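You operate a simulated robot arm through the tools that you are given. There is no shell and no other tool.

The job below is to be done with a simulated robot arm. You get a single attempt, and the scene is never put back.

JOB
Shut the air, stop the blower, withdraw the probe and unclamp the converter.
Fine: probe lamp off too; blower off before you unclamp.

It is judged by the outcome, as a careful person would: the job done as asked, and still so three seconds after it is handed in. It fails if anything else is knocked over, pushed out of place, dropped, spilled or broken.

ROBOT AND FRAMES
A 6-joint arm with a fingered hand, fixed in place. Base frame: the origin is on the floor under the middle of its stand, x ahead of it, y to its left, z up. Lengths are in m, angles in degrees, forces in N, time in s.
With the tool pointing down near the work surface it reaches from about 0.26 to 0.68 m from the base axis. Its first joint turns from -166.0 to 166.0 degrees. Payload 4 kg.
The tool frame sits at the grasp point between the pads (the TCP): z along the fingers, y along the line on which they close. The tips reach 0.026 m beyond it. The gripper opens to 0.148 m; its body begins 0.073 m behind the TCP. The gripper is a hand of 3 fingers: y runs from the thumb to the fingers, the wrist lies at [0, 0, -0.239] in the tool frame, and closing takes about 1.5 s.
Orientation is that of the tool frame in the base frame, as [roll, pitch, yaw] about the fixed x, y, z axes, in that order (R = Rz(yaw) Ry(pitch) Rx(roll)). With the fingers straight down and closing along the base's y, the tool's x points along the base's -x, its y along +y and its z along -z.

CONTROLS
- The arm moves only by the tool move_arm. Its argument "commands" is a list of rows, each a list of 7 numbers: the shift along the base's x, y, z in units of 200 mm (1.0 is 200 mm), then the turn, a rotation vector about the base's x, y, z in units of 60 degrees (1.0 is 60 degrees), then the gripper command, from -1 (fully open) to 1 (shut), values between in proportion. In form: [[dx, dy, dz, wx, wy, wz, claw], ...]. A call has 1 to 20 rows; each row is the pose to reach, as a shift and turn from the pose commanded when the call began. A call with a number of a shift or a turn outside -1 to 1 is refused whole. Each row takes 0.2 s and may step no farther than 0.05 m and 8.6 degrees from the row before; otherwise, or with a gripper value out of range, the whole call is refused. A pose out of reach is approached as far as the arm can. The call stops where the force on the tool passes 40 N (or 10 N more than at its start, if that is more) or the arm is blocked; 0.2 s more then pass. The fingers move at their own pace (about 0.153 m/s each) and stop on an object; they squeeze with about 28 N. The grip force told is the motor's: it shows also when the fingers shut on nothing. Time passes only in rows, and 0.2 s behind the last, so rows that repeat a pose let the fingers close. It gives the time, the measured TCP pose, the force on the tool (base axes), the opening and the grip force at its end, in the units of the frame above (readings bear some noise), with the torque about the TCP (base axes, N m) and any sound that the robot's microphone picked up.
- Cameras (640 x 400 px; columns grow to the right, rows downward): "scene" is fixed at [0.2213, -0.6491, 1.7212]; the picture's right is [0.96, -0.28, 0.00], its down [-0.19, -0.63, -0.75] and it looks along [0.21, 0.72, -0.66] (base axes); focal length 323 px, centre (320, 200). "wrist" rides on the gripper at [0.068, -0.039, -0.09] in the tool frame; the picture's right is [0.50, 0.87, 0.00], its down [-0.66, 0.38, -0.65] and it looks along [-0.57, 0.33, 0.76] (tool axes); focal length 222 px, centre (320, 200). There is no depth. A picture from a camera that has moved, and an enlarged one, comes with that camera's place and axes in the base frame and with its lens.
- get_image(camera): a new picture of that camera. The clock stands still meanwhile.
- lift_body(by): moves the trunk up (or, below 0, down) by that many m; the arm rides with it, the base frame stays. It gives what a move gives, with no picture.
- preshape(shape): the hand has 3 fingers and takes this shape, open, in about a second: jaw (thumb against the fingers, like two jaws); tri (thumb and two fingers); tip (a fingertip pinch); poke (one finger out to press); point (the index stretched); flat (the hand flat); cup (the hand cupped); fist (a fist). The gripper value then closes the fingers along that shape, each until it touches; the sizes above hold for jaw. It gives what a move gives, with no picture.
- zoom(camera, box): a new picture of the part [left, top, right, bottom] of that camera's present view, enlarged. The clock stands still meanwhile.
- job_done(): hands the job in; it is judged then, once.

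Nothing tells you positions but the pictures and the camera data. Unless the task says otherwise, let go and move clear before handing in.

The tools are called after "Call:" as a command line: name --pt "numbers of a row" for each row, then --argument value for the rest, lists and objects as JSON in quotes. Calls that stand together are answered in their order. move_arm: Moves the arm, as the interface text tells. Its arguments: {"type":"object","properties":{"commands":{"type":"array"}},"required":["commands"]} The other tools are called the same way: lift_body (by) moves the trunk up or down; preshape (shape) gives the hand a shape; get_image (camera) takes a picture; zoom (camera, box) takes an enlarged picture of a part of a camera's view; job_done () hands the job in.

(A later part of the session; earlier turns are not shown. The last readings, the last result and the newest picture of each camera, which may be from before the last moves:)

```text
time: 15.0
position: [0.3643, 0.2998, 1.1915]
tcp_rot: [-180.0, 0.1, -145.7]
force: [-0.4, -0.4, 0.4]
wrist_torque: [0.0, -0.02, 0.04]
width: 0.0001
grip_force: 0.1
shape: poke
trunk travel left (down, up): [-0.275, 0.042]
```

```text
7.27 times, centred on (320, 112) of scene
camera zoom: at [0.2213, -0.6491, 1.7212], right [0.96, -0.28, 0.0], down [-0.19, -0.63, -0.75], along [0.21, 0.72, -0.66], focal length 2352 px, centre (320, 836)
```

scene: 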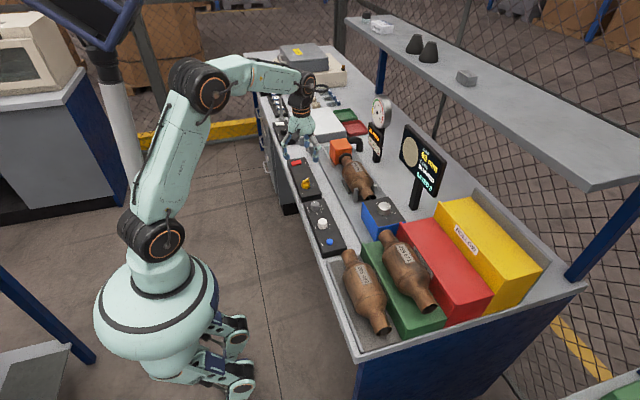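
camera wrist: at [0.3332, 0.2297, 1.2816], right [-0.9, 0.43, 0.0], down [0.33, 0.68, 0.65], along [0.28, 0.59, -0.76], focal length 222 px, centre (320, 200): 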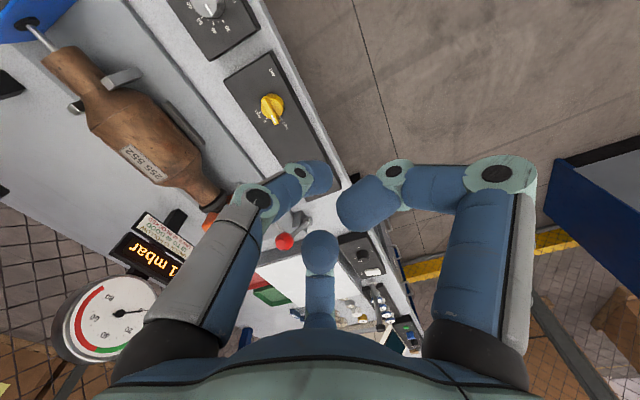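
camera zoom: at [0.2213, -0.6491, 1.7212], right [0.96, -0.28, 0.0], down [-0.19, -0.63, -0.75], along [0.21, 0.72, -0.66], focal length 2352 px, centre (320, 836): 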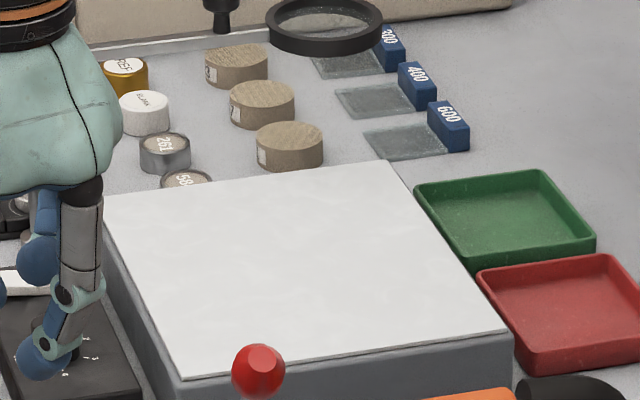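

The poke tip sits on the tool axis, which would bring the palm too close to the clamp lever's ball at about (0.519, 0.476, 1.041). I'll try the point shape, since a finger off the tool axis would let me press while the hand stays clear of the lever.

Call:
preshape --shape "point"

Call:
get_image --camera "wrist"

Call:
zoom --camera "scene" --box '[250, 80, 320, 160]'

```text
time: 15.9
position: [0.3656, 0.3002, 1.1921]
tcp_rot: [179.9, 0.1, -145.7]
force: [-0.3, -0.2, 0.2]
wrist_torque: [0.02, -0.01, -0.01]
width: 0.1421
grip_force: 0.0
shape: point
trunk travel left (down, up): [-0.275, 0.042]
```

```text
taken
camera wrist: at [0.3332, 0.2297, 1.2816], right [-0.9, 0.43, 0.0], down [0.33, 0.68, 0.65], along [0.28, 0.59, -0.76], focal length 222 px, centre (320, 200)
```

wrist: 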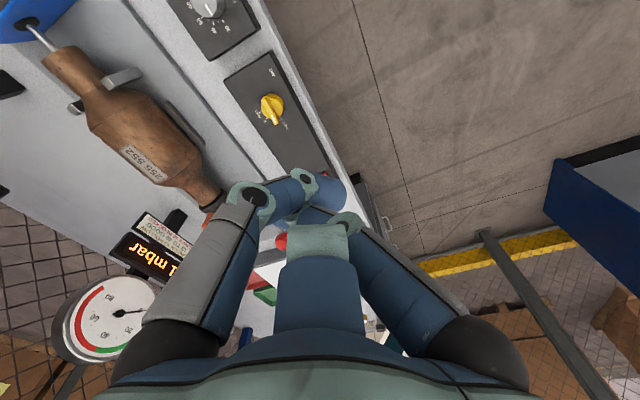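

```text
5.00 times, centred on (285, 120) of scene
camera zoom: at [0.2213, -0.6491, 1.7212], right [0.96, -0.28, 0.0], down [-0.19, -0.63, -0.75], along [0.21, 0.72, -0.66], focal length 1617 px, centre (495, 600)
```

zoom: 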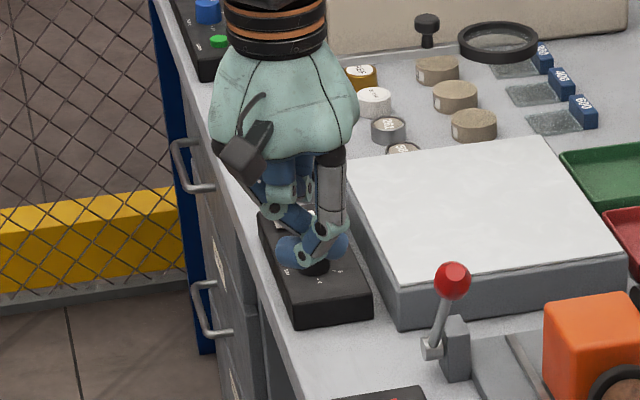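

The point shape folds everything inward, so it doesn't help. Instead I'll open the hand and press with the thumb tip reaching in along +x, which keeps the other fingers off the bench's front edge and the palm far from the lever.

Call:
preshape --shape "tip"

Call:
move_arm --pt "0 0.08 -0.05 0 0 0.12 -1" --pt "0 0.2 -0.12 0 0 0.24 -1" --pt "0 0.32 -0.2 0 0 0.36 -1" --pt "0.01 0.44 -0.28 0 0 0.48 -1" --pt "0.02 0.56 -0.36 0 0 0.6 -1" --pt "0.03 0.66 -0.42 0 0 0.72 -1" --pt "0.04 0.76 -0.455 0 0 0.84 -1" --pt "0.0425 0.76 -0.455 0 0 0.93 -1" --pt "0.0425 0.76 -0.455 0 0 0.93 -1"

Call:
get_image --camera "wrist"

Call:
zoom --camera "scene" --box '[260, 90, 360, 180]'

```text
time: 16.8
position: [0.3635, 0.2999, 1.191]
tcp_rot: [180.0, 0.1, -145.7]
force: [0.9, 0.0, -0.3]
wrist_torque: [-0.01, 0.04, 0.01]
width: 0.1478
grip_force: 0.1
shape: tip
trunk travel left (down, up): [-0.275, 0.042]
```

```text
time: 18.8
position: [0.3739, 0.4514, 1.0999]
tcp_rot: [-180.0, 0.0, -89.9]
force: [0.0, -0.1, -0.6]
wrist_torque: [-0.02, 0.01, -0.01]
width: 0.1479
grip_force: 0.0
shape: tip
trunk travel left (down, up): [-0.275, 0.042]
```

```text
taken
camera wrist: at [0.4145, 0.3841, 1.1899], right [-0.87, -0.5, 0.0], down [-0.38, 0.65, 0.65], along [-0.33, 0.57, -0.76], focal length 222 px, centre (320, 200)
```

wrist: 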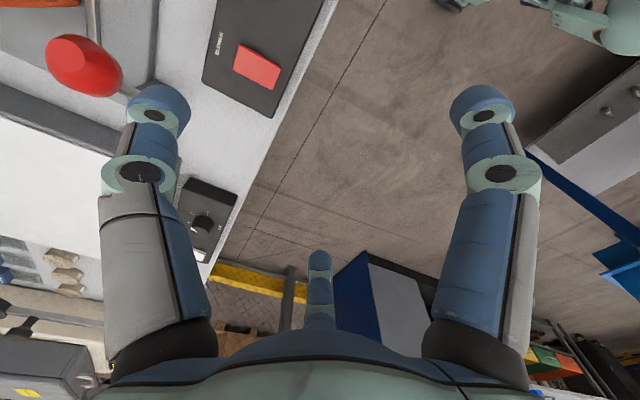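

```text
4.44 times, centred on (310, 135) of scene
camera zoom: at [0.2213, -0.6491, 1.7212], right [0.96, -0.28, 0.0], down [-0.19, -0.63, -0.75], along [0.21, 0.72, -0.66], focal length 1437 px, centre (364, 489)
```

zoom: 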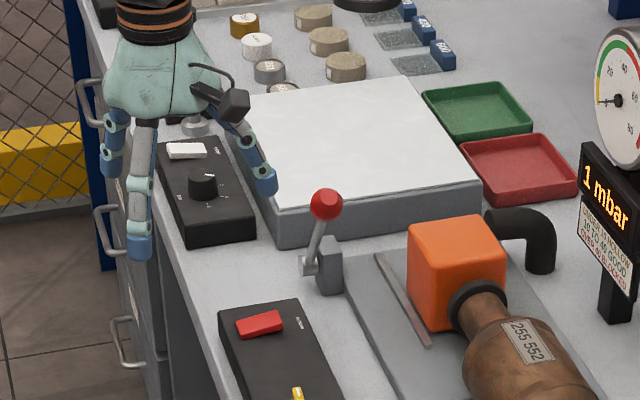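

The thumb is now near the rocker's column and the lever is well clear. I'll zoom to place the rocker precisely.

Call:
zoom --camera "wrist" --box '[110, 20, 290, 140]'

```text
3.33 times, centred on (200, 80) of wrist
camera zoom: at [0.4145, 0.3841, 1.1899], right [-0.87, -0.5, 0.0], down [-0.38, 0.65, 0.65], along [-0.33, 0.57, -0.76], focal length 740 px, centre (720, 600)
```

zoom: 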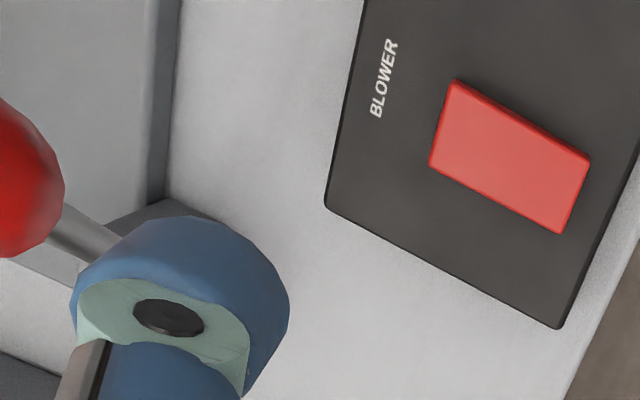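

The rocker spans x 0.425–0.464 at y≈0.453, so the thumb tip is almost above its raised end. I'll come down close, then press in small steps.

Call:
move_arm --pt "-0.01 0.01 -0.2 0 0 0 -1" --pt "-0.01 0.01 -0.4 0 0 0 -1" --pt "-0.01 0.01 -0.57 0 0 0 -1" --pt "-0.01 0.01 -0.57 0 0 0 -1"

Call:
get_image --camera "wrist"

Call:
zoom --camera "scene" --box '[270, 130, 330, 180]'

```text
time: 19.8
position: [0.3736, 0.4541, 0.9865]
tcp_rot: [179.9, 0.0, -90.0]
force: [0.0, 0.1, -0.4]
wrist_torque: [0.0, 0.01, -0.01]
width: 0.148
grip_force: 0.0
shape: tip
trunk travel left (down, up): [-0.275, 0.042]
```

```text
taken
camera wrist: at [0.4136, 0.386, 1.0758], right [-0.87, -0.5, 0.0], down [-0.38, 0.65, 0.65], along [-0.33, 0.57, -0.76], focal length 222 px, centre (320, 200)
```

wrist: 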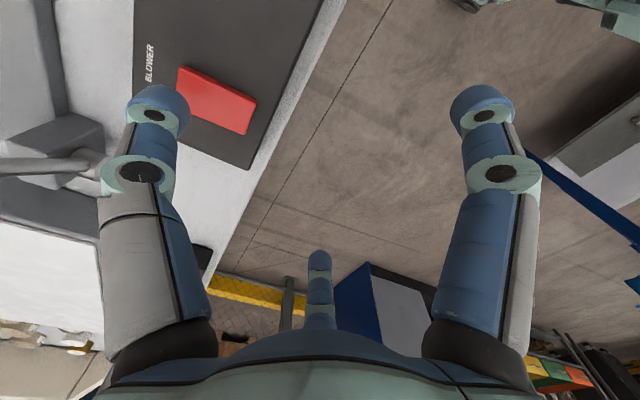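

```text
8.00 times, centred on (300, 155) of scene
camera zoom: at [0.2213, -0.6491, 1.7212], right [0.96, -0.28, 0.0], down [-0.19, -0.63, -0.75], along [0.21, 0.72, -0.66], focal length 2587 px, centre (480, 560)
```

zoom: 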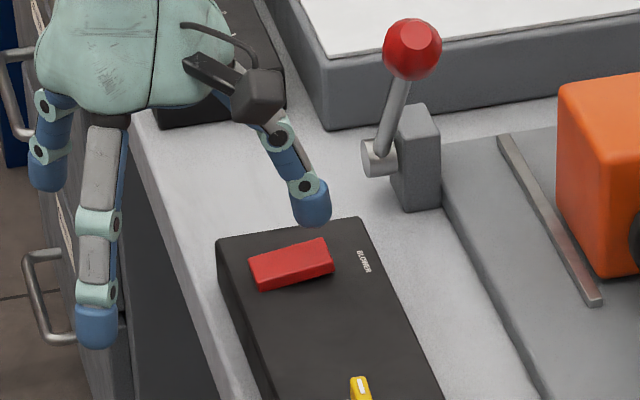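

The thumb tip hangs just above the rocker's raised end. I'll press slowly.

Call:
move_arm --pt "0 0 -0.02 0 0 0 -1" --pt "0 0 -0.04 0 0 0 -1" --pt "0 0 -0.055 0 0 0 -1" --pt "0 0 -0.07 0 0 0 -1"

Call:
zoom --camera "scene" --box '[270, 130, 330, 180]'

```text
time: 20.8
position: [0.3728, 0.4534, 0.9713]
tcp_rot: [180.0, 0.0, -90.0]
force: [0.1, -0.2, -0.5]
wrist_torque: [-0.01, 0.04, 0.0]
width: 0.1481
grip_force: 0.0
shape: tip
trunk travel left (down, up): [-0.275, 0.042]
```

```text
8.00 times, centred on (300, 155) of scene
camera zoom: at [0.2213, -0.6491, 1.7212], right [0.96, -0.28, 0.0], down [-0.19, -0.63, -0.75], along [0.21, 0.72, -0.66], focal length 2587 px, centre (480, 560)
```

zoom: 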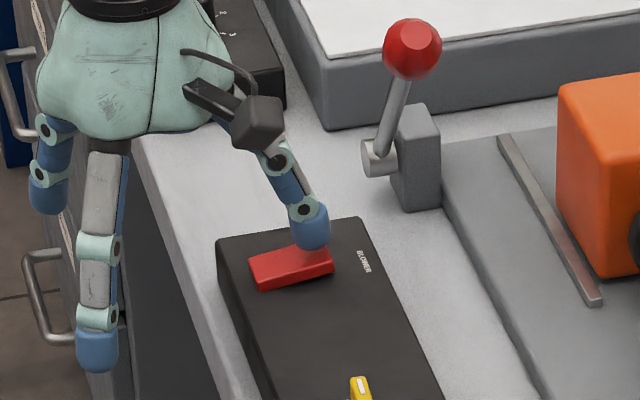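

No contact yet. I'll continue in small steps.

Call:
move_arm --pt "0 0 -0.01 0 0 0 -1" --pt "0 0 -0.02 0 0 0 -1" --pt "0 0 -0.03 0 0 0 -1"

Call:
zoom --camera "scene" --box '[285, 145, 325, 180]'

```text
time: 21.6
position: [0.3716, 0.4527, 0.967]
tcp_rot: [-179.9, 0.1, -90.0]
force: [0.6, -0.1, 0.7]
wrist_torque: [0.0, -0.05, 0.02]
width: 0.1478
grip_force: 0.1
shape: tip
trunk travel left (down, up): [-0.275, 0.042]
```

```text
11.43 times, centred on (305, 162) of scene
camera zoom: at [0.2213, -0.6491, 1.7212], right [0.96, -0.28, 0.0], down [-0.19, -0.63, -0.75], along [0.21, 0.72, -0.66], focal length 3696 px, centre (491, 629)
```

zoom: 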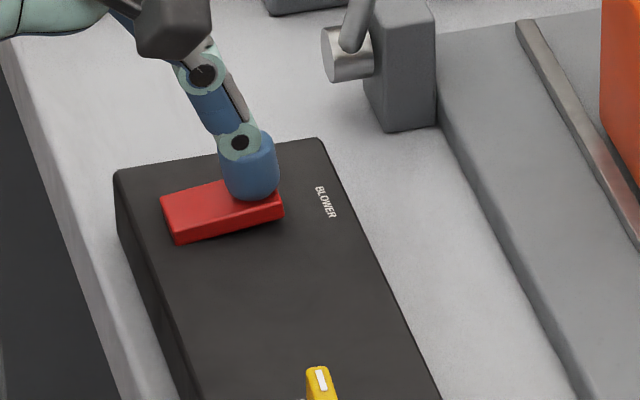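

The tip is just touching the raised end. I'll keep pressing down.

Call:
move_arm --pt "0 0 -0.01 0 0 0 -1" --pt "0 0 -0.02 0 0 0 -1" --pt "0 0 -0.03 0 0 0 -1"

Call:
zoom --camera "scene" --box '[285, 145, 325, 180]'

```text
time: 22.4
position: [0.3715, 0.4518, 0.9604]
tcp_rot: [-179.9, 0.1, -90.0]
force: [-1.6, 0.4, 8.6]
wrist_torque: [0.01, -0.68, 0.04]
width: 0.1479
grip_force: 0.1
shape: tip
trunk travel left (down, up): [-0.275, 0.042]
```

```text
11.43 times, centred on (305, 162) of scene
camera zoom: at [0.2213, -0.6491, 1.7212], right [0.96, -0.28, 0.0], down [-0.19, -0.63, -0.75], along [0.21, 0.72, -0.66], focal length 3696 px, centre (491, 629)
```

zoom: 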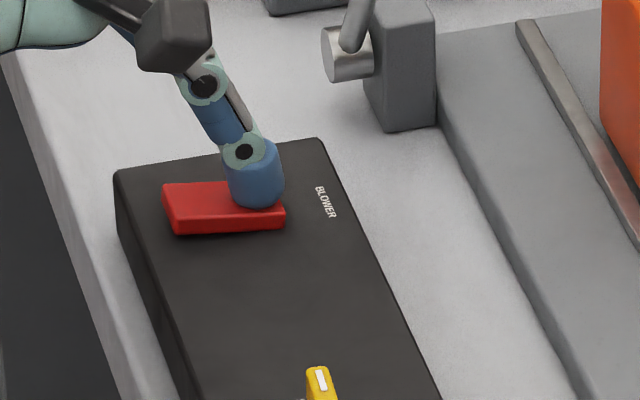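

The rocker has tipped over to the other side. I'll retract straight up and check that it stays.

Call:
move_arm --pt "0 0 0.05 0 0 0 -1" --pt "0 0 0.2 0 0 0 -1" --pt "0 0 0.4 0 0 0 -1" --pt "0 0 0.6 0 0 0 -1"

Call:
zoom --camera "scene" --box '[285, 145, 325, 180]'

Call:
zoom --camera "scene" --box '[340, 80, 450, 220]'

Call:
get_image --camera "wrist"

```text
time: 23.4
position: [0.3715, 0.4507, 1.08]
tcp_rot: [180.0, 0.1, -90.1]
force: [0.7, 0.5, 0.2]
wrist_torque: [-0.01, 0.01, 0.04]
width: 0.148
grip_force: 0.0
shape: tip
trunk travel left (down, up): [-0.275, 0.042]
```

```text
11.43 times, centred on (305, 162) of scene
camera zoom: at [0.2213, -0.6491, 1.7212], right [0.96, -0.28, 0.0], down [-0.19, -0.63, -0.75], along [0.21, 0.72, -0.66], focal length 3696 px, centre (491, 629)
```

zoom: 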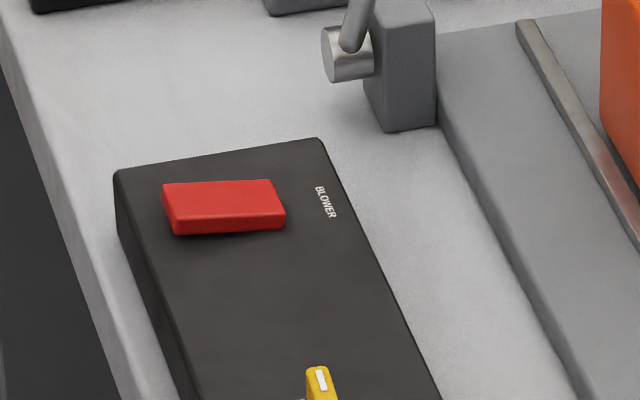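

```text
2.86 times, centred on (395, 150) of scene
camera zoom: at [0.2213, -0.6491, 1.7212], right [0.96, -0.28, 0.0], down [-0.19, -0.63, -0.75], along [0.21, 0.72, -0.66], focal length 924 px, centre (106, 343)
```

zoom: 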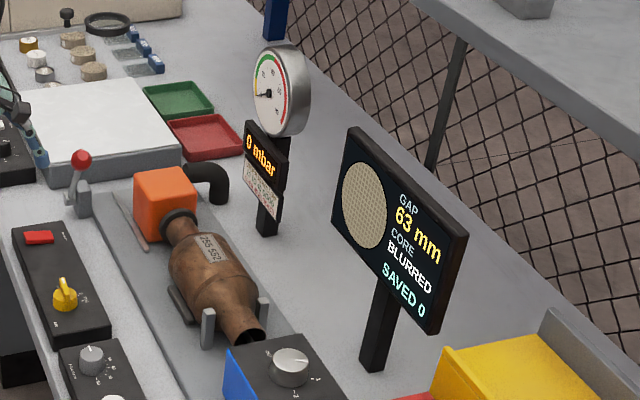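

```text
taken
camera wrist: at [0.412, 0.3831, 1.1698], right [-0.87, -0.5, 0.0], down [-0.38, 0.65, 0.65], along [-0.33, 0.57, -0.76], focal length 222 px, centre (320, 200)
```

wrist: 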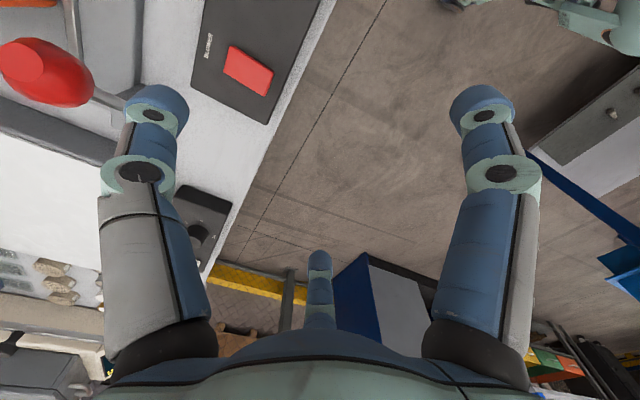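

The rocker has flipped and stayed, the pressure reads 0 mbar, and AIR is shut. Next is the lamp, so I'll move over the LAMP knob in two legs.

Call:
move_arm --pt "0 -0.05 0.15 0 0 -0.13 -1" --pt "0.03 -0.2 0.3 0 0 -0.26 -1" --pt "0.07 -0.4 0.35 0 0 -0.39 -0.5" --pt "0.11 -0.6 0.35 0 0 -0.52 -0.1" --pt "0.15 -0.8 0.35 0 0 -0.65 -0.1" --pt "0.2 -0.95 0.35 0 0 -0.78 -0.1"

Call:
move_arm --pt "0.04 -0.2 -0.05 0 0 -0.12 -0.1" --pt "0.08 -0.4 -0.1 0 0 -0.24 -0.1" --pt "0.12 -0.6 -0.15 0 0 -0.36 -0.1" --pt "0.14 -0.8 -0.2 0 0 -0.48 -0.1" --pt "0.16 -0.905 -0.25 0 0 -0.55 -0.1" --pt "0.16 -0.905 -0.25 0 0 -0.55 -0.1"

Call:
get_image --camera "wrist"

Call:
get_image --camera "scene"

```text
time: 24.8
position: [0.4157, 0.2626, 1.1505]
tcp_rot: [180.0, 0.0, -136.9]
force: [-0.6, 0.8, 0.3]
wrist_torque: [0.0, 0.0, 0.02]
width: 0.0821
grip_force: 0.1
shape: tip
trunk travel left (down, up): [-0.275, 0.042]
```

```text
time: 26.2
position: [0.4437, 0.0813, 1.0974]
tcp_rot: [180.0, 0.1, -169.8]
force: [-0.2, 0.6, -0.2]
wrist_torque: [0.04, 0.02, 0.04]
width: 0.0821
grip_force: 0.0
shape: tip
trunk travel left (down, up): [-0.275, 0.042]
```

```text
taken
camera wrist: at [0.3854, 0.031, 1.1886], right [-0.64, 0.76, 0.0], down [0.58, 0.49, 0.65], along [0.5, 0.42, -0.76], focal length 222 px, centre (320, 200)
```

wrist: 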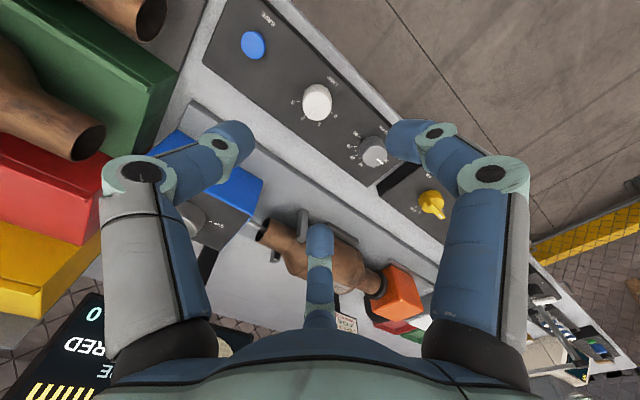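

```text
taken
```

scene: 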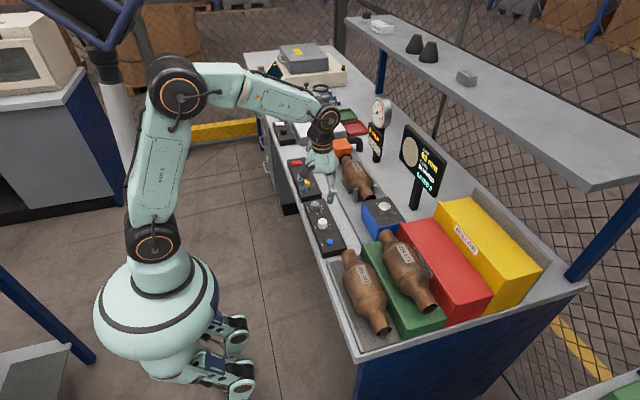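

Call:
zoom --camera "wrist" --box '[250, 50, 400, 170]'

Call:
zoom --camera "wrist" --box '[280, 70, 350, 130]'

```text
3.33 times, centred on (325, 110) of wrist
camera zoom: at [0.3854, 0.031, 1.1886], right [-0.64, 0.76, 0.0], down [0.58, 0.49, 0.65], along [0.5, 0.42, -0.76], focal length 740 px, centre (303, 500)
```

zoom: 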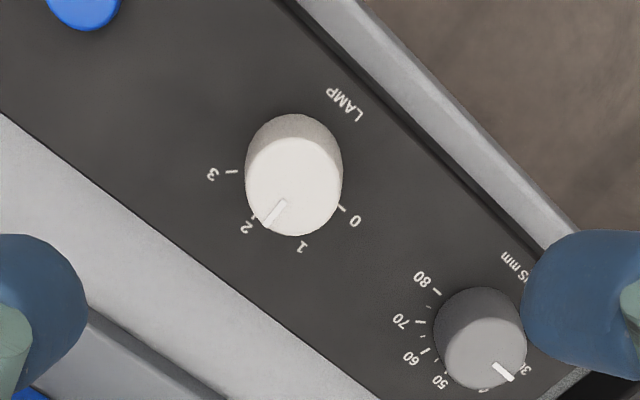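

```text
6.67 times, centred on (315, 100) of wrist
camera zoom: at [0.3854, 0.031, 1.1886], right [-0.64, 0.76, 0.0], down [0.58, 0.49, 0.65], along [0.5, 0.42, -0.76], focal length 1481 px, centre (353, 867)
```

zoom: 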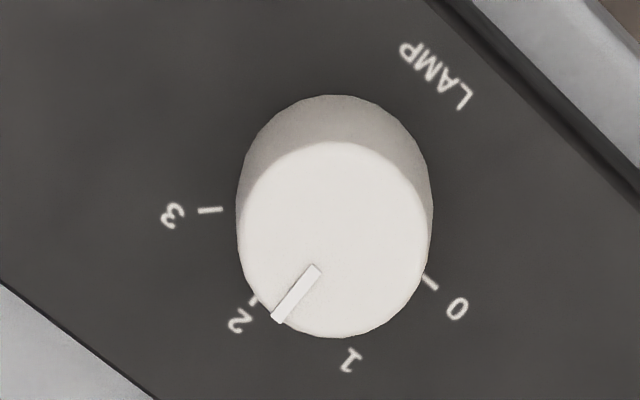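

The LAMP marks are 0 at 90°, 1 at 45°, 2 at 0° and 3 at −45° around (0.4456, 0.078). The pointer is on 2, so it needs +90°. I'll narrow the fingers, since SAVE and FOCUS are close by, and descend partway to check alignment.

Call:
move_arm --pt "0.008 -0.02 -0.1 0 0 0 0.2" --pt "0.008 -0.02 -0.3 0 0 0 0.2" --pt "0.008 -0.02 -0.48 0 0 0 0.2" --pt "0.008 -0.02 -0.48 0 0 0 0.2"

Call:
get_image --camera "wrist"

Call:
zoom --camera "scene" --box '[280, 170, 360, 250]'

```text
time: 27.2
position: [0.444, 0.0775, 1.0041]
tcp_rot: [180.0, 0.1, -169.8]
force: [-0.4, -0.2, 0.1]
wrist_torque: [0.02, -0.02, -0.03]
width: 0.0594
grip_force: 0.1
shape: tip
trunk travel left (down, up): [-0.275, 0.042]
```

```text
taken
camera wrist: at [0.3861, 0.0266, 1.0948], right [-0.65, 0.76, 0.0], down [0.58, 0.49, 0.65], along [0.5, 0.42, -0.76], focal length 222 px, centre (320, 200)
```

wrist: 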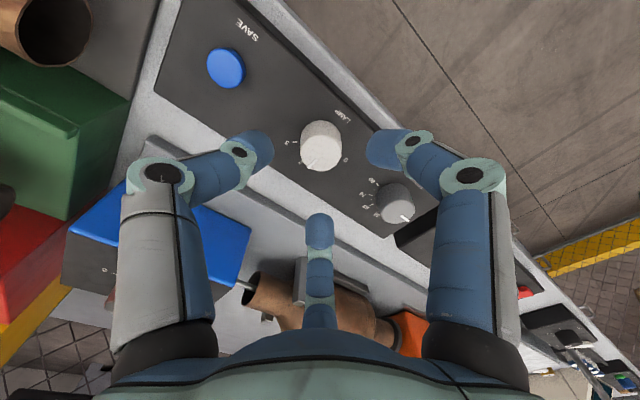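

```text
5.00 times, centred on (320, 210) of scene
camera zoom: at [0.2213, -0.6491, 1.7212], right [0.96, -0.28, 0.0], down [-0.19, -0.63, -0.75], along [0.21, 0.72, -0.66], focal length 1617 px, centre (320, 150)
```

zoom: 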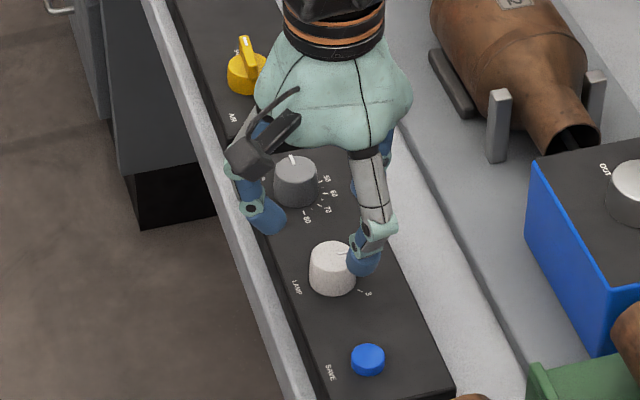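

I'll zoom to check the alignment before closing.

Call:
zoom --camera "wrist" --box '[260, 90, 390, 190]'

```text
4.00 times, centred on (325, 140) of wrist
camera zoom: at [0.3861, 0.0266, 1.0948], right [-0.65, 0.76, 0.0], down [0.58, 0.49, 0.65], along [0.5, 0.42, -0.76], focal length 888 px, centre (300, 440)
```

zoom: 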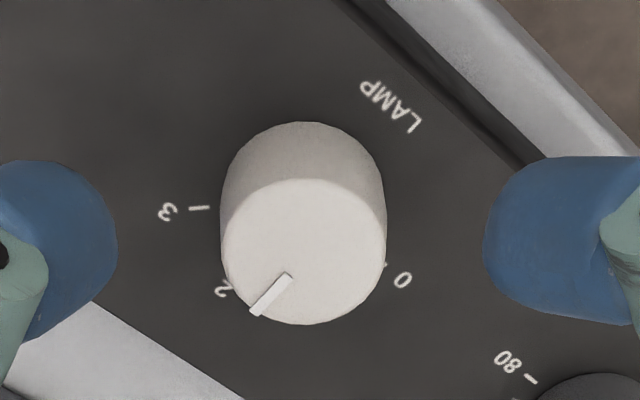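

The alignment is good: the knob centre agrees at (0.4456, 0.0778) with its top at z≈0.952. I'll descend and grip.

Call:
move_arm --pt "0 0 -0.08 0 0 0 0.2" --pt "0 0 -0.155 0 0 0 0.2" --pt "0 0 -0.155 0 0 0 0.4" --pt "0 0 -0.155 0 0 0 0.7" --pt "0 0 -0.155 0 0 0 1" --pt "0 0 -0.155 0 0 0 1" --pt "0 0 -0.155 0 0 0 1" --pt "0 0 -0.155 0 0 0 1"

Call:
zoom --camera "wrist" --box '[220, 80, 420, 230]'

Call:
zoom --camera "scene" --box '[280, 170, 360, 250]'

```text
time: 29.0
position: [0.4452, 0.076, 0.9736]
tcp_rot: [-180.0, 0.1, -169.8]
force: [0.9, -1.5, 7.5]
wrist_torque: [0.02, -0.04, 0.0]
width: 0.0221
grip_force: 28.1
shape: tip
trunk travel left (down, up): [-0.275, 0.042]
```

```text
2.67 times, centred on (320, 155) of wrist
camera zoom: at [0.3874, 0.027, 1.0636], right [-0.65, 0.76, 0.0], down [0.58, 0.49, 0.66], along [0.5, 0.42, -0.76], focal length 592 px, centre (320, 320)
```

zoom: 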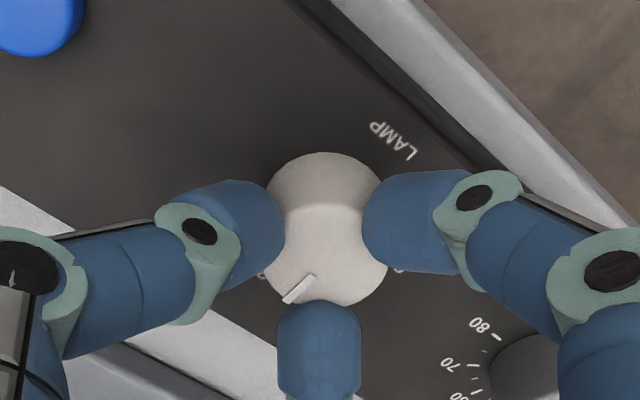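

```text
5.00 times, centred on (320, 210) of scene
camera zoom: at [0.2213, -0.6491, 1.7212], right [0.96, -0.28, 0.0], down [-0.19, -0.63, -0.75], along [0.21, 0.72, -0.66], focal length 1617 px, centre (320, 150)
```

zoom: 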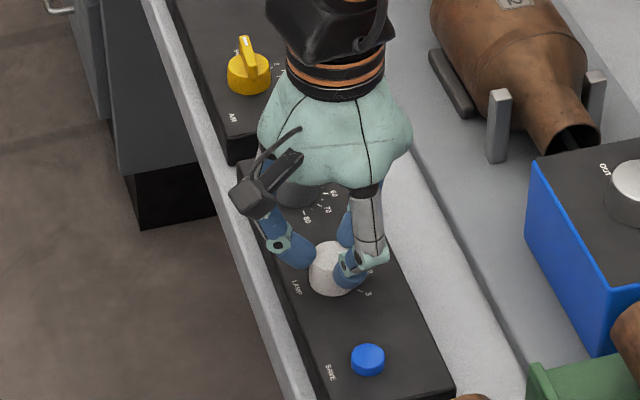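

The grip on the LAMP knob is firm. I'll turn it counter-clockwise by 60°, then check.

Call:
move_arm --pt "0 0 0.005 0 0 0.1 1" --pt "0 0 0.005 0 0 0.2 1" --pt "0 0 0.005 0 0 0.3 1" --pt "0 0 0.005 0 0 0.4 1" --pt "0 0 0.005 0 0 0.5 1" --pt "0 0 0.005 0 0 0.6 1" --pt "0 0 0.005 0 0 0.7 1" --pt "0 0 0.005 0 0 0.8 1" --pt "0 0 0.005 0 0 0.9 1" --pt "0 0 0.005 0 0 1.0 1"

Call:
zoom --camera "wrist" --box '[220, 80, 420, 230]'

Call:
zoom --camera "scene" --box '[280, 170, 360, 250]'

```text
time: 31.2
position: [0.4447, 0.0776, 0.9733]
tcp_rot: [180.0, 0.1, -109.7]
force: [2.9, 1.7, 8.9]
wrist_torque: [0.1, -0.14, -0.03]
width: 0.0217
grip_force: 28.1
shape: tip
trunk travel left (down, up): [-0.275, 0.042]
```

```text
2.67 times, centred on (320, 155) of wrist
camera zoom: at [0.4606, 0.0009, 1.064], right [-0.98, -0.18, 0.0], down [-0.14, 0.74, 0.65], along [-0.12, 0.64, -0.76], focal length 592 px, centre (320, 320)
```

zoom: 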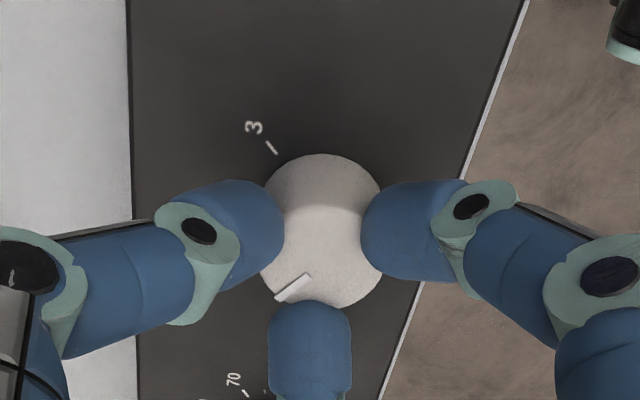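

```text
5.00 times, centred on (320, 210) of scene
camera zoom: at [0.2213, -0.6491, 1.7212], right [0.96, -0.28, 0.0], down [-0.19, -0.63, -0.75], along [0.21, 0.72, -0.66], focal length 1617 px, centre (320, 150)
```

zoom: 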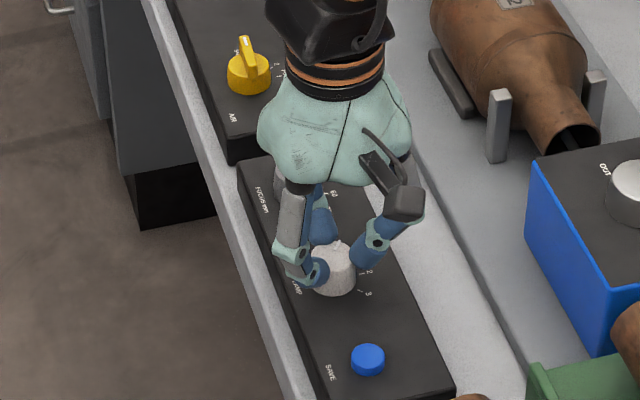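

The knob turned with the hand. I'll turn it the remaining 31°.

Call:
move_arm --pt "0 0 0 0 0 0.1 1" --pt "0 0 0 0 0 0.2 1" --pt "0 0 0 0 0 0.3 1" --pt "0 0 0 0 0 0.4 1" --pt "0 0 0 0 0 0.5 1" --pt "0 0 0 0 0 0.54 1" --pt "0 0 0 0 0 0.54 1"

Call:
zoom --camera "wrist" --box '[220, 80, 420, 230]'

Call:
zoom --camera "scene" --box '[280, 170, 360, 250]'

```text
time: 32.4
position: [0.4401, 0.0924, 0.9756]
tcp_rot: [-179.3, -1.5, -81.2]
force: [2.4, -23.1, 26.6]
wrist_torque: [-1.51, 0.1, -0.04]
width: 0.0197
grip_force: 28.3
shape: tip
out of reach, approached as far as the arm can: row 5, 6
trunk travel left (down, up): [-0.275, 0.042]
stopped in row 6: the force on the tool passed its limit at 47 N (the readings are from after the stop); the commanded pose is now the measured one
```

```text
2.67 times, centred on (320, 155) of wrist
camera zoom: at [0.4902, 0.034, 1.069], right [-0.78, -0.62, 0.0], down [-0.48, 0.61, 0.63], along [-0.4, 0.49, -0.78], focal length 592 px, centre (320, 320)
```

zoom: 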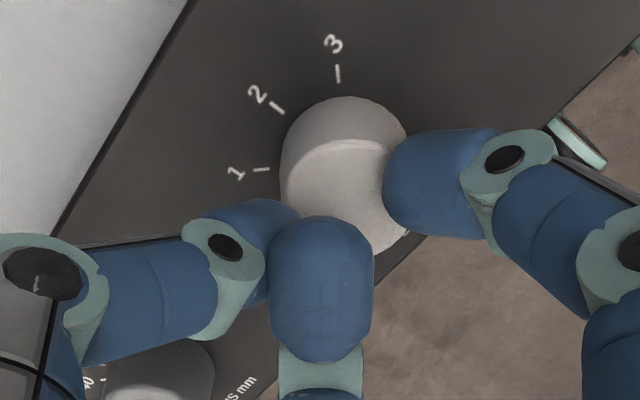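

```text
5.00 times, centred on (320, 210) of scene
camera zoom: at [0.2213, -0.6491, 1.7212], right [0.96, -0.28, 0.0], down [-0.19, -0.63, -0.75], along [0.21, 0.72, -0.66], focal length 1617 px, centre (320, 150)
```

zoom: 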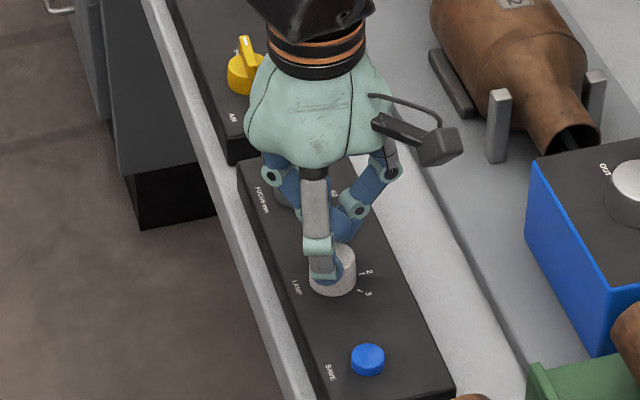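

I reached the wrist joint's limit and the hand was pulled about 15 mm off centre. I'll open a little, rise straight up, and check both LAMP and FOCUS.

Call:
move_arm --pt "0 0 0 0 0 0 0.6" --pt "0 0 0 0 0 0 0.6" --pt "0 0 0.02 0 0 0 0.5" --pt "0 0 0.08 0 0 0 0.5" --pt "0 0 0.2 0 0 0 0.5" --pt "0 0 0.4 0 0 0 0.4"

Call:
get_image --camera "wrist"

Call:
zoom --camera "scene" --box '[300, 190, 350, 250]'

```text
time: 33.8
position: [0.4399, 0.0963, 1.0557]
tcp_rot: [-179.4, -1.9, -81.6]
force: [-0.4, -0.4, 0.3]
wrist_torque: [-0.06, 0.0, 0.02]
width: 0.0442
grip_force: 0.0
shape: tip
trunk travel left (down, up): [-0.275, 0.042]
```

```text
taken
camera wrist: at [0.4883, 0.0382, 1.1481], right [-0.78, -0.62, 0.01], down [-0.48, 0.61, 0.63], along [-0.4, 0.49, -0.78], focal length 222 px, centre (320, 200)
```

wrist: 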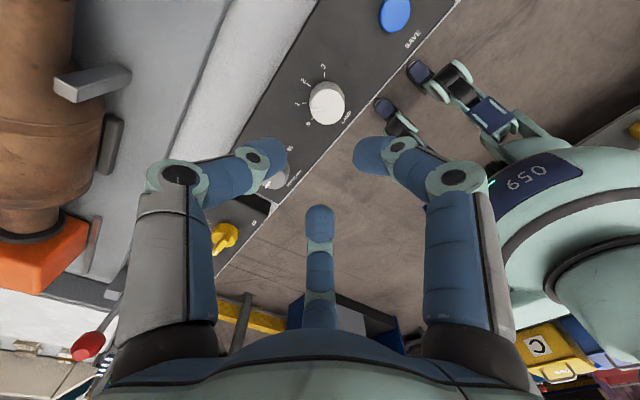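

```text
6.67 times, centred on (325, 220) of scene
camera zoom: at [0.2213, -0.6491, 1.7212], right [0.96, -0.28, 0.0], down [-0.19, -0.63, -0.75], along [0.21, 0.72, -0.66], focal length 2156 px, centre (287, 67)
```

zoom: 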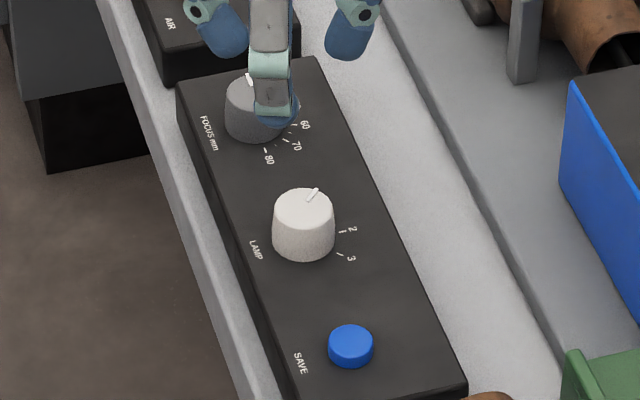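

Call:
zoom --camera "wrist" --box '[280, 50, 370, 130]'

Call:
move_arm --pt "0 0 0.1 0 0 -0.14 0.2" --pt "0 0 0.2 0 0 -0.28 0.2" --pt "0 -0.02 0.25 0 0 -0.42 0.2" --pt "0 -0.04 0.25 0 0 -0.56 0.2" --pt "0 -0.06 0.25 0 0 -0.7 0.2" --pt "0.01 -0.08 0.25 0 0 -0.84 0.2" --pt "0.02 -0.09 0.25 0 0 -0.98 0.2"

Call:
get_image --camera "wrist"

Call:
zoom --camera "wrist" --box '[270, 60, 420, 180]'

Call:
zoom --camera "scene" --box '[300, 190, 350, 250]'

```text
5.00 times, centred on (325, 90) of wrist
camera zoom: at [0.4883, 0.0382, 1.1481], right [-0.78, -0.62, 0.01], down [-0.48, 0.61, 0.63], along [-0.4, 0.49, -0.78], focal length 1111 px, centre (295, 750)
```

zoom: 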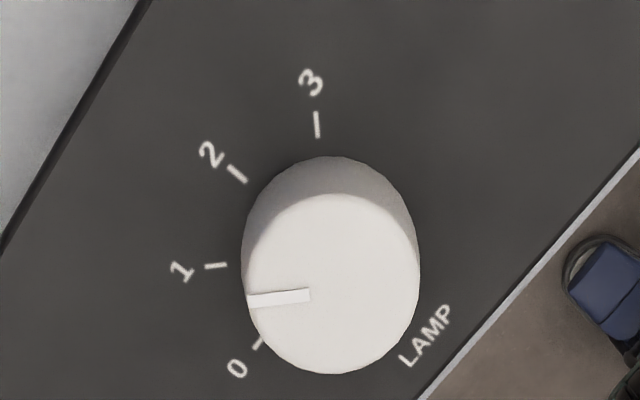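

```text
time: 35.4
position: [0.4446, 0.0776, 1.1044]
tcp_rot: [-179.5, -1.5, -140.2]
force: [0.4, 0.2, 0.4]
wrist_torque: [-0.01, 0.0, 0.02]
width: 0.0588
grip_force: 0.1
shape: tip
trunk travel left (down, up): [-0.275, 0.042]
```

```text
taken
camera wrist: at [0.4209, 0.0068, 1.1966], right [-0.94, 0.35, 0.01], down [0.27, 0.72, 0.63], along [0.21, 0.6, -0.77], focal length 222 px, centre (320, 200)
```

wrist: 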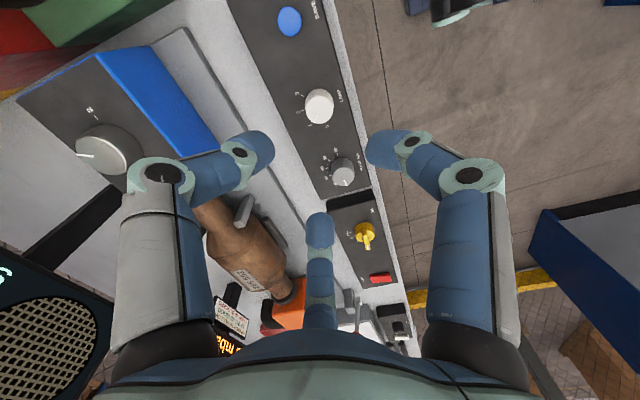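

```text
3.33 times, centred on (345, 120) of wrist
camera zoom: at [0.4209, 0.0068, 1.1966], right [-0.94, 0.35, 0.01], down [0.27, 0.72, 0.63], along [0.21, 0.6, -0.77], focal length 740 px, centre (237, 467)
```

zoom: 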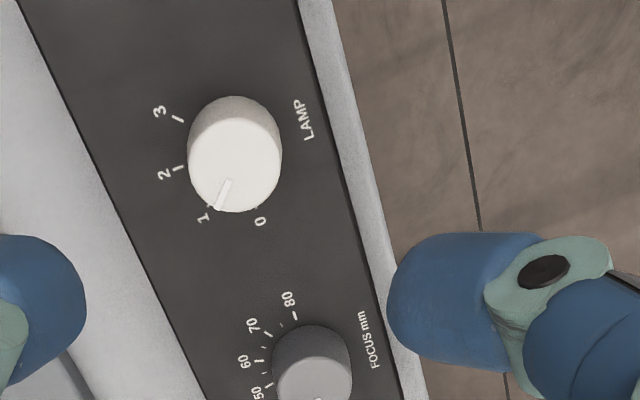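

```text
6.67 times, centred on (325, 220) of scene
camera zoom: at [0.2213, -0.6491, 1.7212], right [0.96, -0.28, 0.0], down [-0.19, -0.63, -0.75], along [0.21, 0.72, -0.66], focal length 2156 px, centre (287, 67)
```

zoom: 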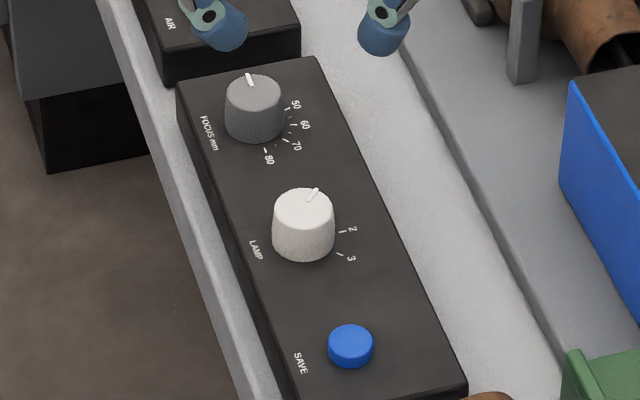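

The pointer now sits at 1 and FOCUS is unchanged. I'll straighten the small tilt, wind the wrist back to leave turning room, and regrip for the last 45°.

Call:
move_arm --pt "0.0 0.0 0 0.0224 -0.0139 0 0.2" --pt "0.0 0.0 0 0.0224 -0.0139 0 0.2"

Call:
move_arm --pt "0 0 0 0 0 -0.14 0.2" --pt "0 0 0 0 0 -0.28 0.2" --pt "0 0 0 0 0 -0.42 0.2" --pt "0 0 0 0 0 -0.56 0.2" --pt "0 0 0 0 0 -0.7 0.2" --pt "0 0 0 0 0 -0.84 0.2" --pt "0 0 0 0 0 -0.95 0.2" --pt "0 0 0 0 0 -0.95 0.2"

```text
time: 36.0
position: [0.4454, 0.0781, 1.1037]
tcp_rot: [-180.0, 0.0, -140.1]
force: [0.2, 0.7, -0.1]
wrist_torque: [-0.03, -0.04, -0.02]
width: 0.0585
grip_force: 0.1
shape: tip
trunk travel left (down, up): [-0.275, 0.042]
```

```text
time: 37.8
position: [0.4435, 0.0776, 1.1038]
tcp_rot: [180.0, 0.0, 162.8]
force: [-0.2, 0.5, 0.2]
wrist_torque: [0.02, -0.02, -0.04]
width: 0.0589
grip_force: 0.0
shape: tip
trunk travel left (down, up): [-0.275, 0.042]
```

Now I'll descend onto the LAMP knob again and grip it.

Call:
move_arm --pt "0.006 0 -0.2 0 0 0 0.2" --pt "0.006 0 -0.4 0 0 0 0.2" --pt "0.006 0 -0.55 0 0 0 0.2" --pt "0.006 0 -0.655 0 0 0 0.2" --pt "0.006 0 -0.655 0 0 0 0.4" --pt "0.006 0 -0.655 0 0 0 0.7" --pt "0.006 0 -0.655 0 0 0 1" --pt "0.006 0 -0.655 0 0 0 1" --pt "0.006 0 -0.655 0 0 0 1" --pt "0.006 0 -0.655 0 0 0 1"

Call:
zoom --camera "wrist" --box '[220, 80, 420, 230]'

Call:
zoom --camera "scene" --box '[290, 180, 360, 250]'

```text
time: 40.0
position: [0.4454, 0.0784, 0.9728]
tcp_rot: [180.0, 0.0, 162.9]
force: [0.7, -2.1, -1.8]
wrist_torque: [-0.02, 0.01, 0.03]
width: 0.023
grip_force: 27.8
shape: tip
trunk travel left (down, up): [-0.275, 0.042]
```

```text
2.67 times, centred on (320, 155) of wrist
camera zoom: at [0.3704, 0.0614, 1.0626], right [-0.22, 0.97, 0.0], down [0.74, 0.17, 0.65], along [0.64, 0.15, -0.76], focal length 592 px, centre (320, 320)
```

zoom: 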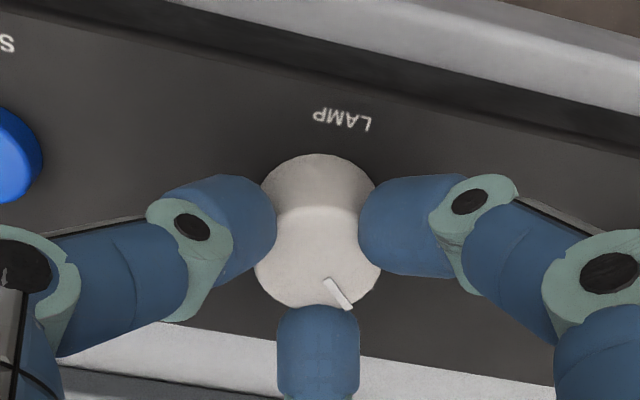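

```text
5.71 times, centred on (325, 215) of scene
camera zoom: at [0.2213, -0.6491, 1.7212], right [0.96, -0.28, 0.0], down [-0.19, -0.63, -0.75], along [0.21, 0.72, -0.66], focal length 1848 px, centre (291, 114)
```

zoom: 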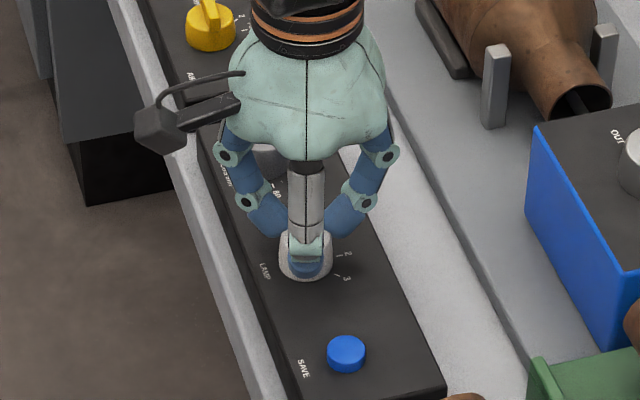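

The grip is good and centred. I'll turn it about 50° counter-clockwise.

Call:
move_arm --pt "0 0 0 0 0 0.1 1" --pt "0 0 0 0 0 0.2 1" --pt "0 0 0 0 0 0.3 1" --pt "0 0 0 0 0 0.4 1" --pt "0 0 0 0 0 0.5 1" --pt "0 0 0 0 0 0.6 1" --pt "0 0 0 0 0 0.7 1" --pt "0 0 0 0 0 0.8 1" --pt "0 0 0 0 0 0.85 1" --pt "0 0 0 0 0 0.85 1"

Call:
zoom --camera "wrist" --box '[220, 80, 420, 230]'

Call:
zoom --camera "scene" --box '[290, 180, 360, 250]'

```text
time: 42.2
position: [0.4446, 0.0788, 0.9736]
tcp_rot: [-180.0, 0.0, -146.0]
force: [-9.9, -3.6, -3.7]
wrist_torque: [-0.01, 0.22, -0.16]
width: 0.0223
grip_force: 28.3
shape: tip
trunk travel left (down, up): [-0.275, 0.042]
```

```text
2.67 times, centred on (320, 155) of wrist
camera zoom: at [0.4122, 0.0082, 1.0631], right [-0.9, 0.44, 0.0], down [0.33, 0.68, 0.65], along [0.29, 0.59, -0.76], focal length 592 px, centre (320, 320)
```

zoom: 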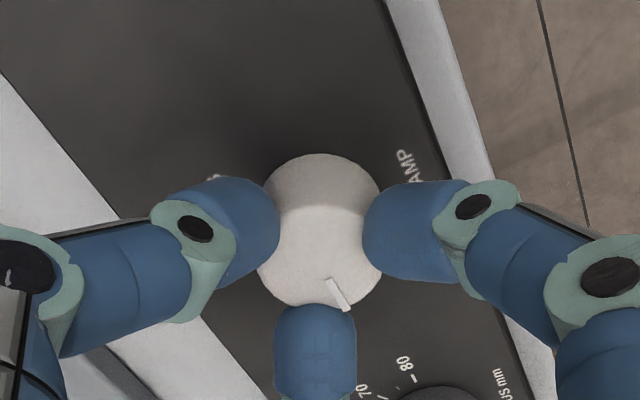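

```text
5.71 times, centred on (325, 215) of scene
camera zoom: at [0.2213, -0.6491, 1.7212], right [0.96, -0.28, 0.0], down [-0.19, -0.63, -0.75], along [0.21, 0.72, -0.66], focal length 1848 px, centre (291, 114)
```

zoom: 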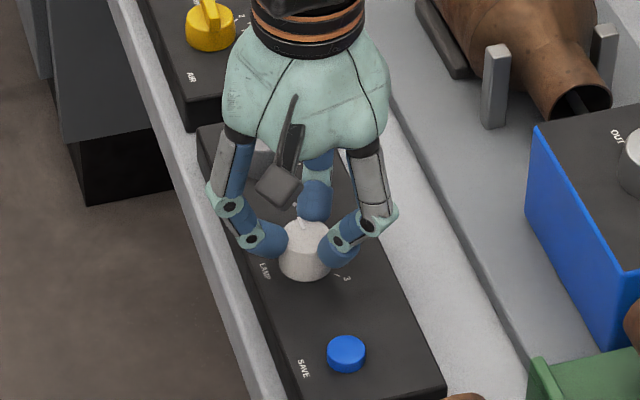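

The knob followed, and I feel a small resisting torque as if at an end stop. I'll release, rise and check.

Call:
move_arm --pt "0 0 0 0 0 0 0.5" --pt "0 0 0 0 0 0 0.3" --pt "0 0 0 0 0 0 0.3" --pt "0 0 0.1 0 0 0 0.3" --pt "0 0 0.3 0 0 0 0.3" --pt "0 0 0.5 0 0 0 0.3"

Call:
get_image --camera "wrist"

Call:
zoom --camera "wrist" --box '[260, 60, 420, 180]'

Call:
zoom --camera "scene" --box '[300, 190, 350, 250]'

Call:
zoom --camera "scene" --box '[340, 80, 450, 220]'

```text
time: 43.6
position: [0.4446, 0.0786, 1.0738]
tcp_rot: [180.0, 0.0, -146.1]
force: [0.5, 0.2, -0.2]
wrist_torque: [-0.01, 0.02, 0.01]
width: 0.0516
grip_force: 0.2
shape: tip
trunk travel left (down, up): [-0.275, 0.042]
```

```text
taken
camera wrist: at [0.4121, 0.0084, 1.1633], right [-0.9, 0.44, 0.0], down [0.33, 0.68, 0.65], along [0.29, 0.59, -0.76], focal length 222 px, centre (320, 200)
```

wrist: 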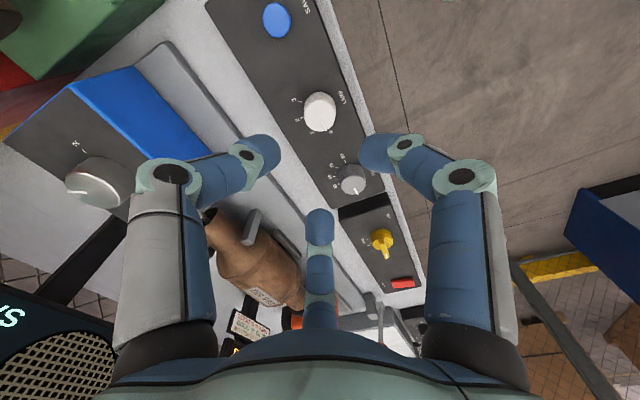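

```text
3.33 times, centred on (340, 120) of wrist
camera zoom: at [0.4121, 0.0084, 1.1633], right [-0.9, 0.44, 0.0], down [0.33, 0.68, 0.65], along [0.29, 0.59, -0.76], focal length 740 px, centre (253, 467)
```

zoom: 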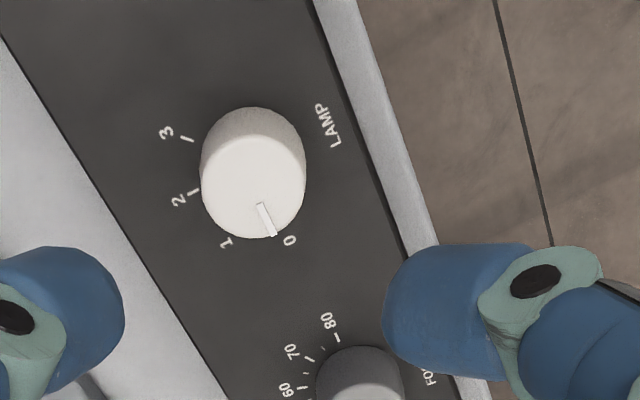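

```text
6.67 times, centred on (325, 220) of scene
camera zoom: at [0.2213, -0.6491, 1.7212], right [0.96, -0.28, 0.0], down [-0.19, -0.63, -0.75], along [0.21, 0.72, -0.66], focal length 2156 px, centre (287, 67)
```

zoom: 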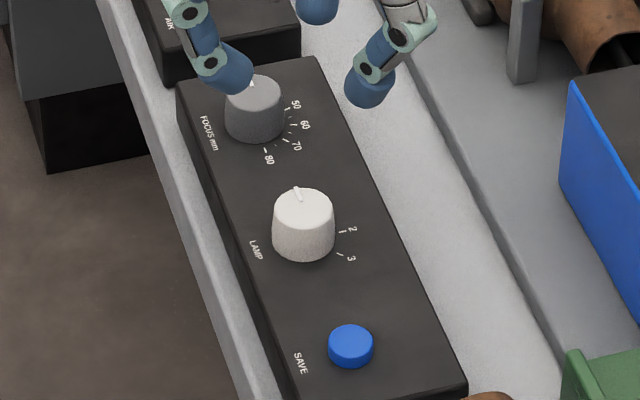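

```text
2.86 times, centred on (395, 150) of scene
camera zoom: at [0.2213, -0.6491, 1.7212], right [0.96, -0.28, 0.0], down [-0.19, -0.63, -0.75], along [0.21, 0.72, -0.66], focal length 924 px, centre (106, 343)
```

zoom: 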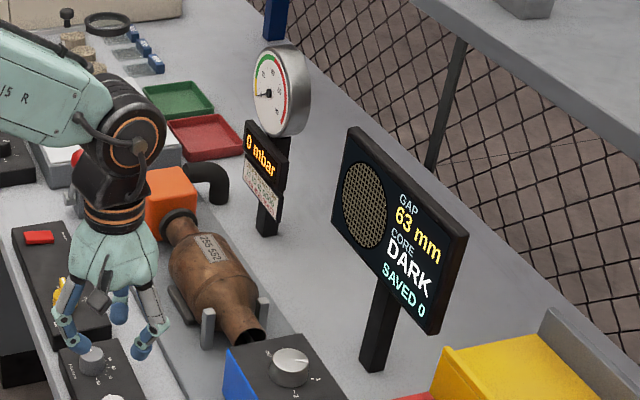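

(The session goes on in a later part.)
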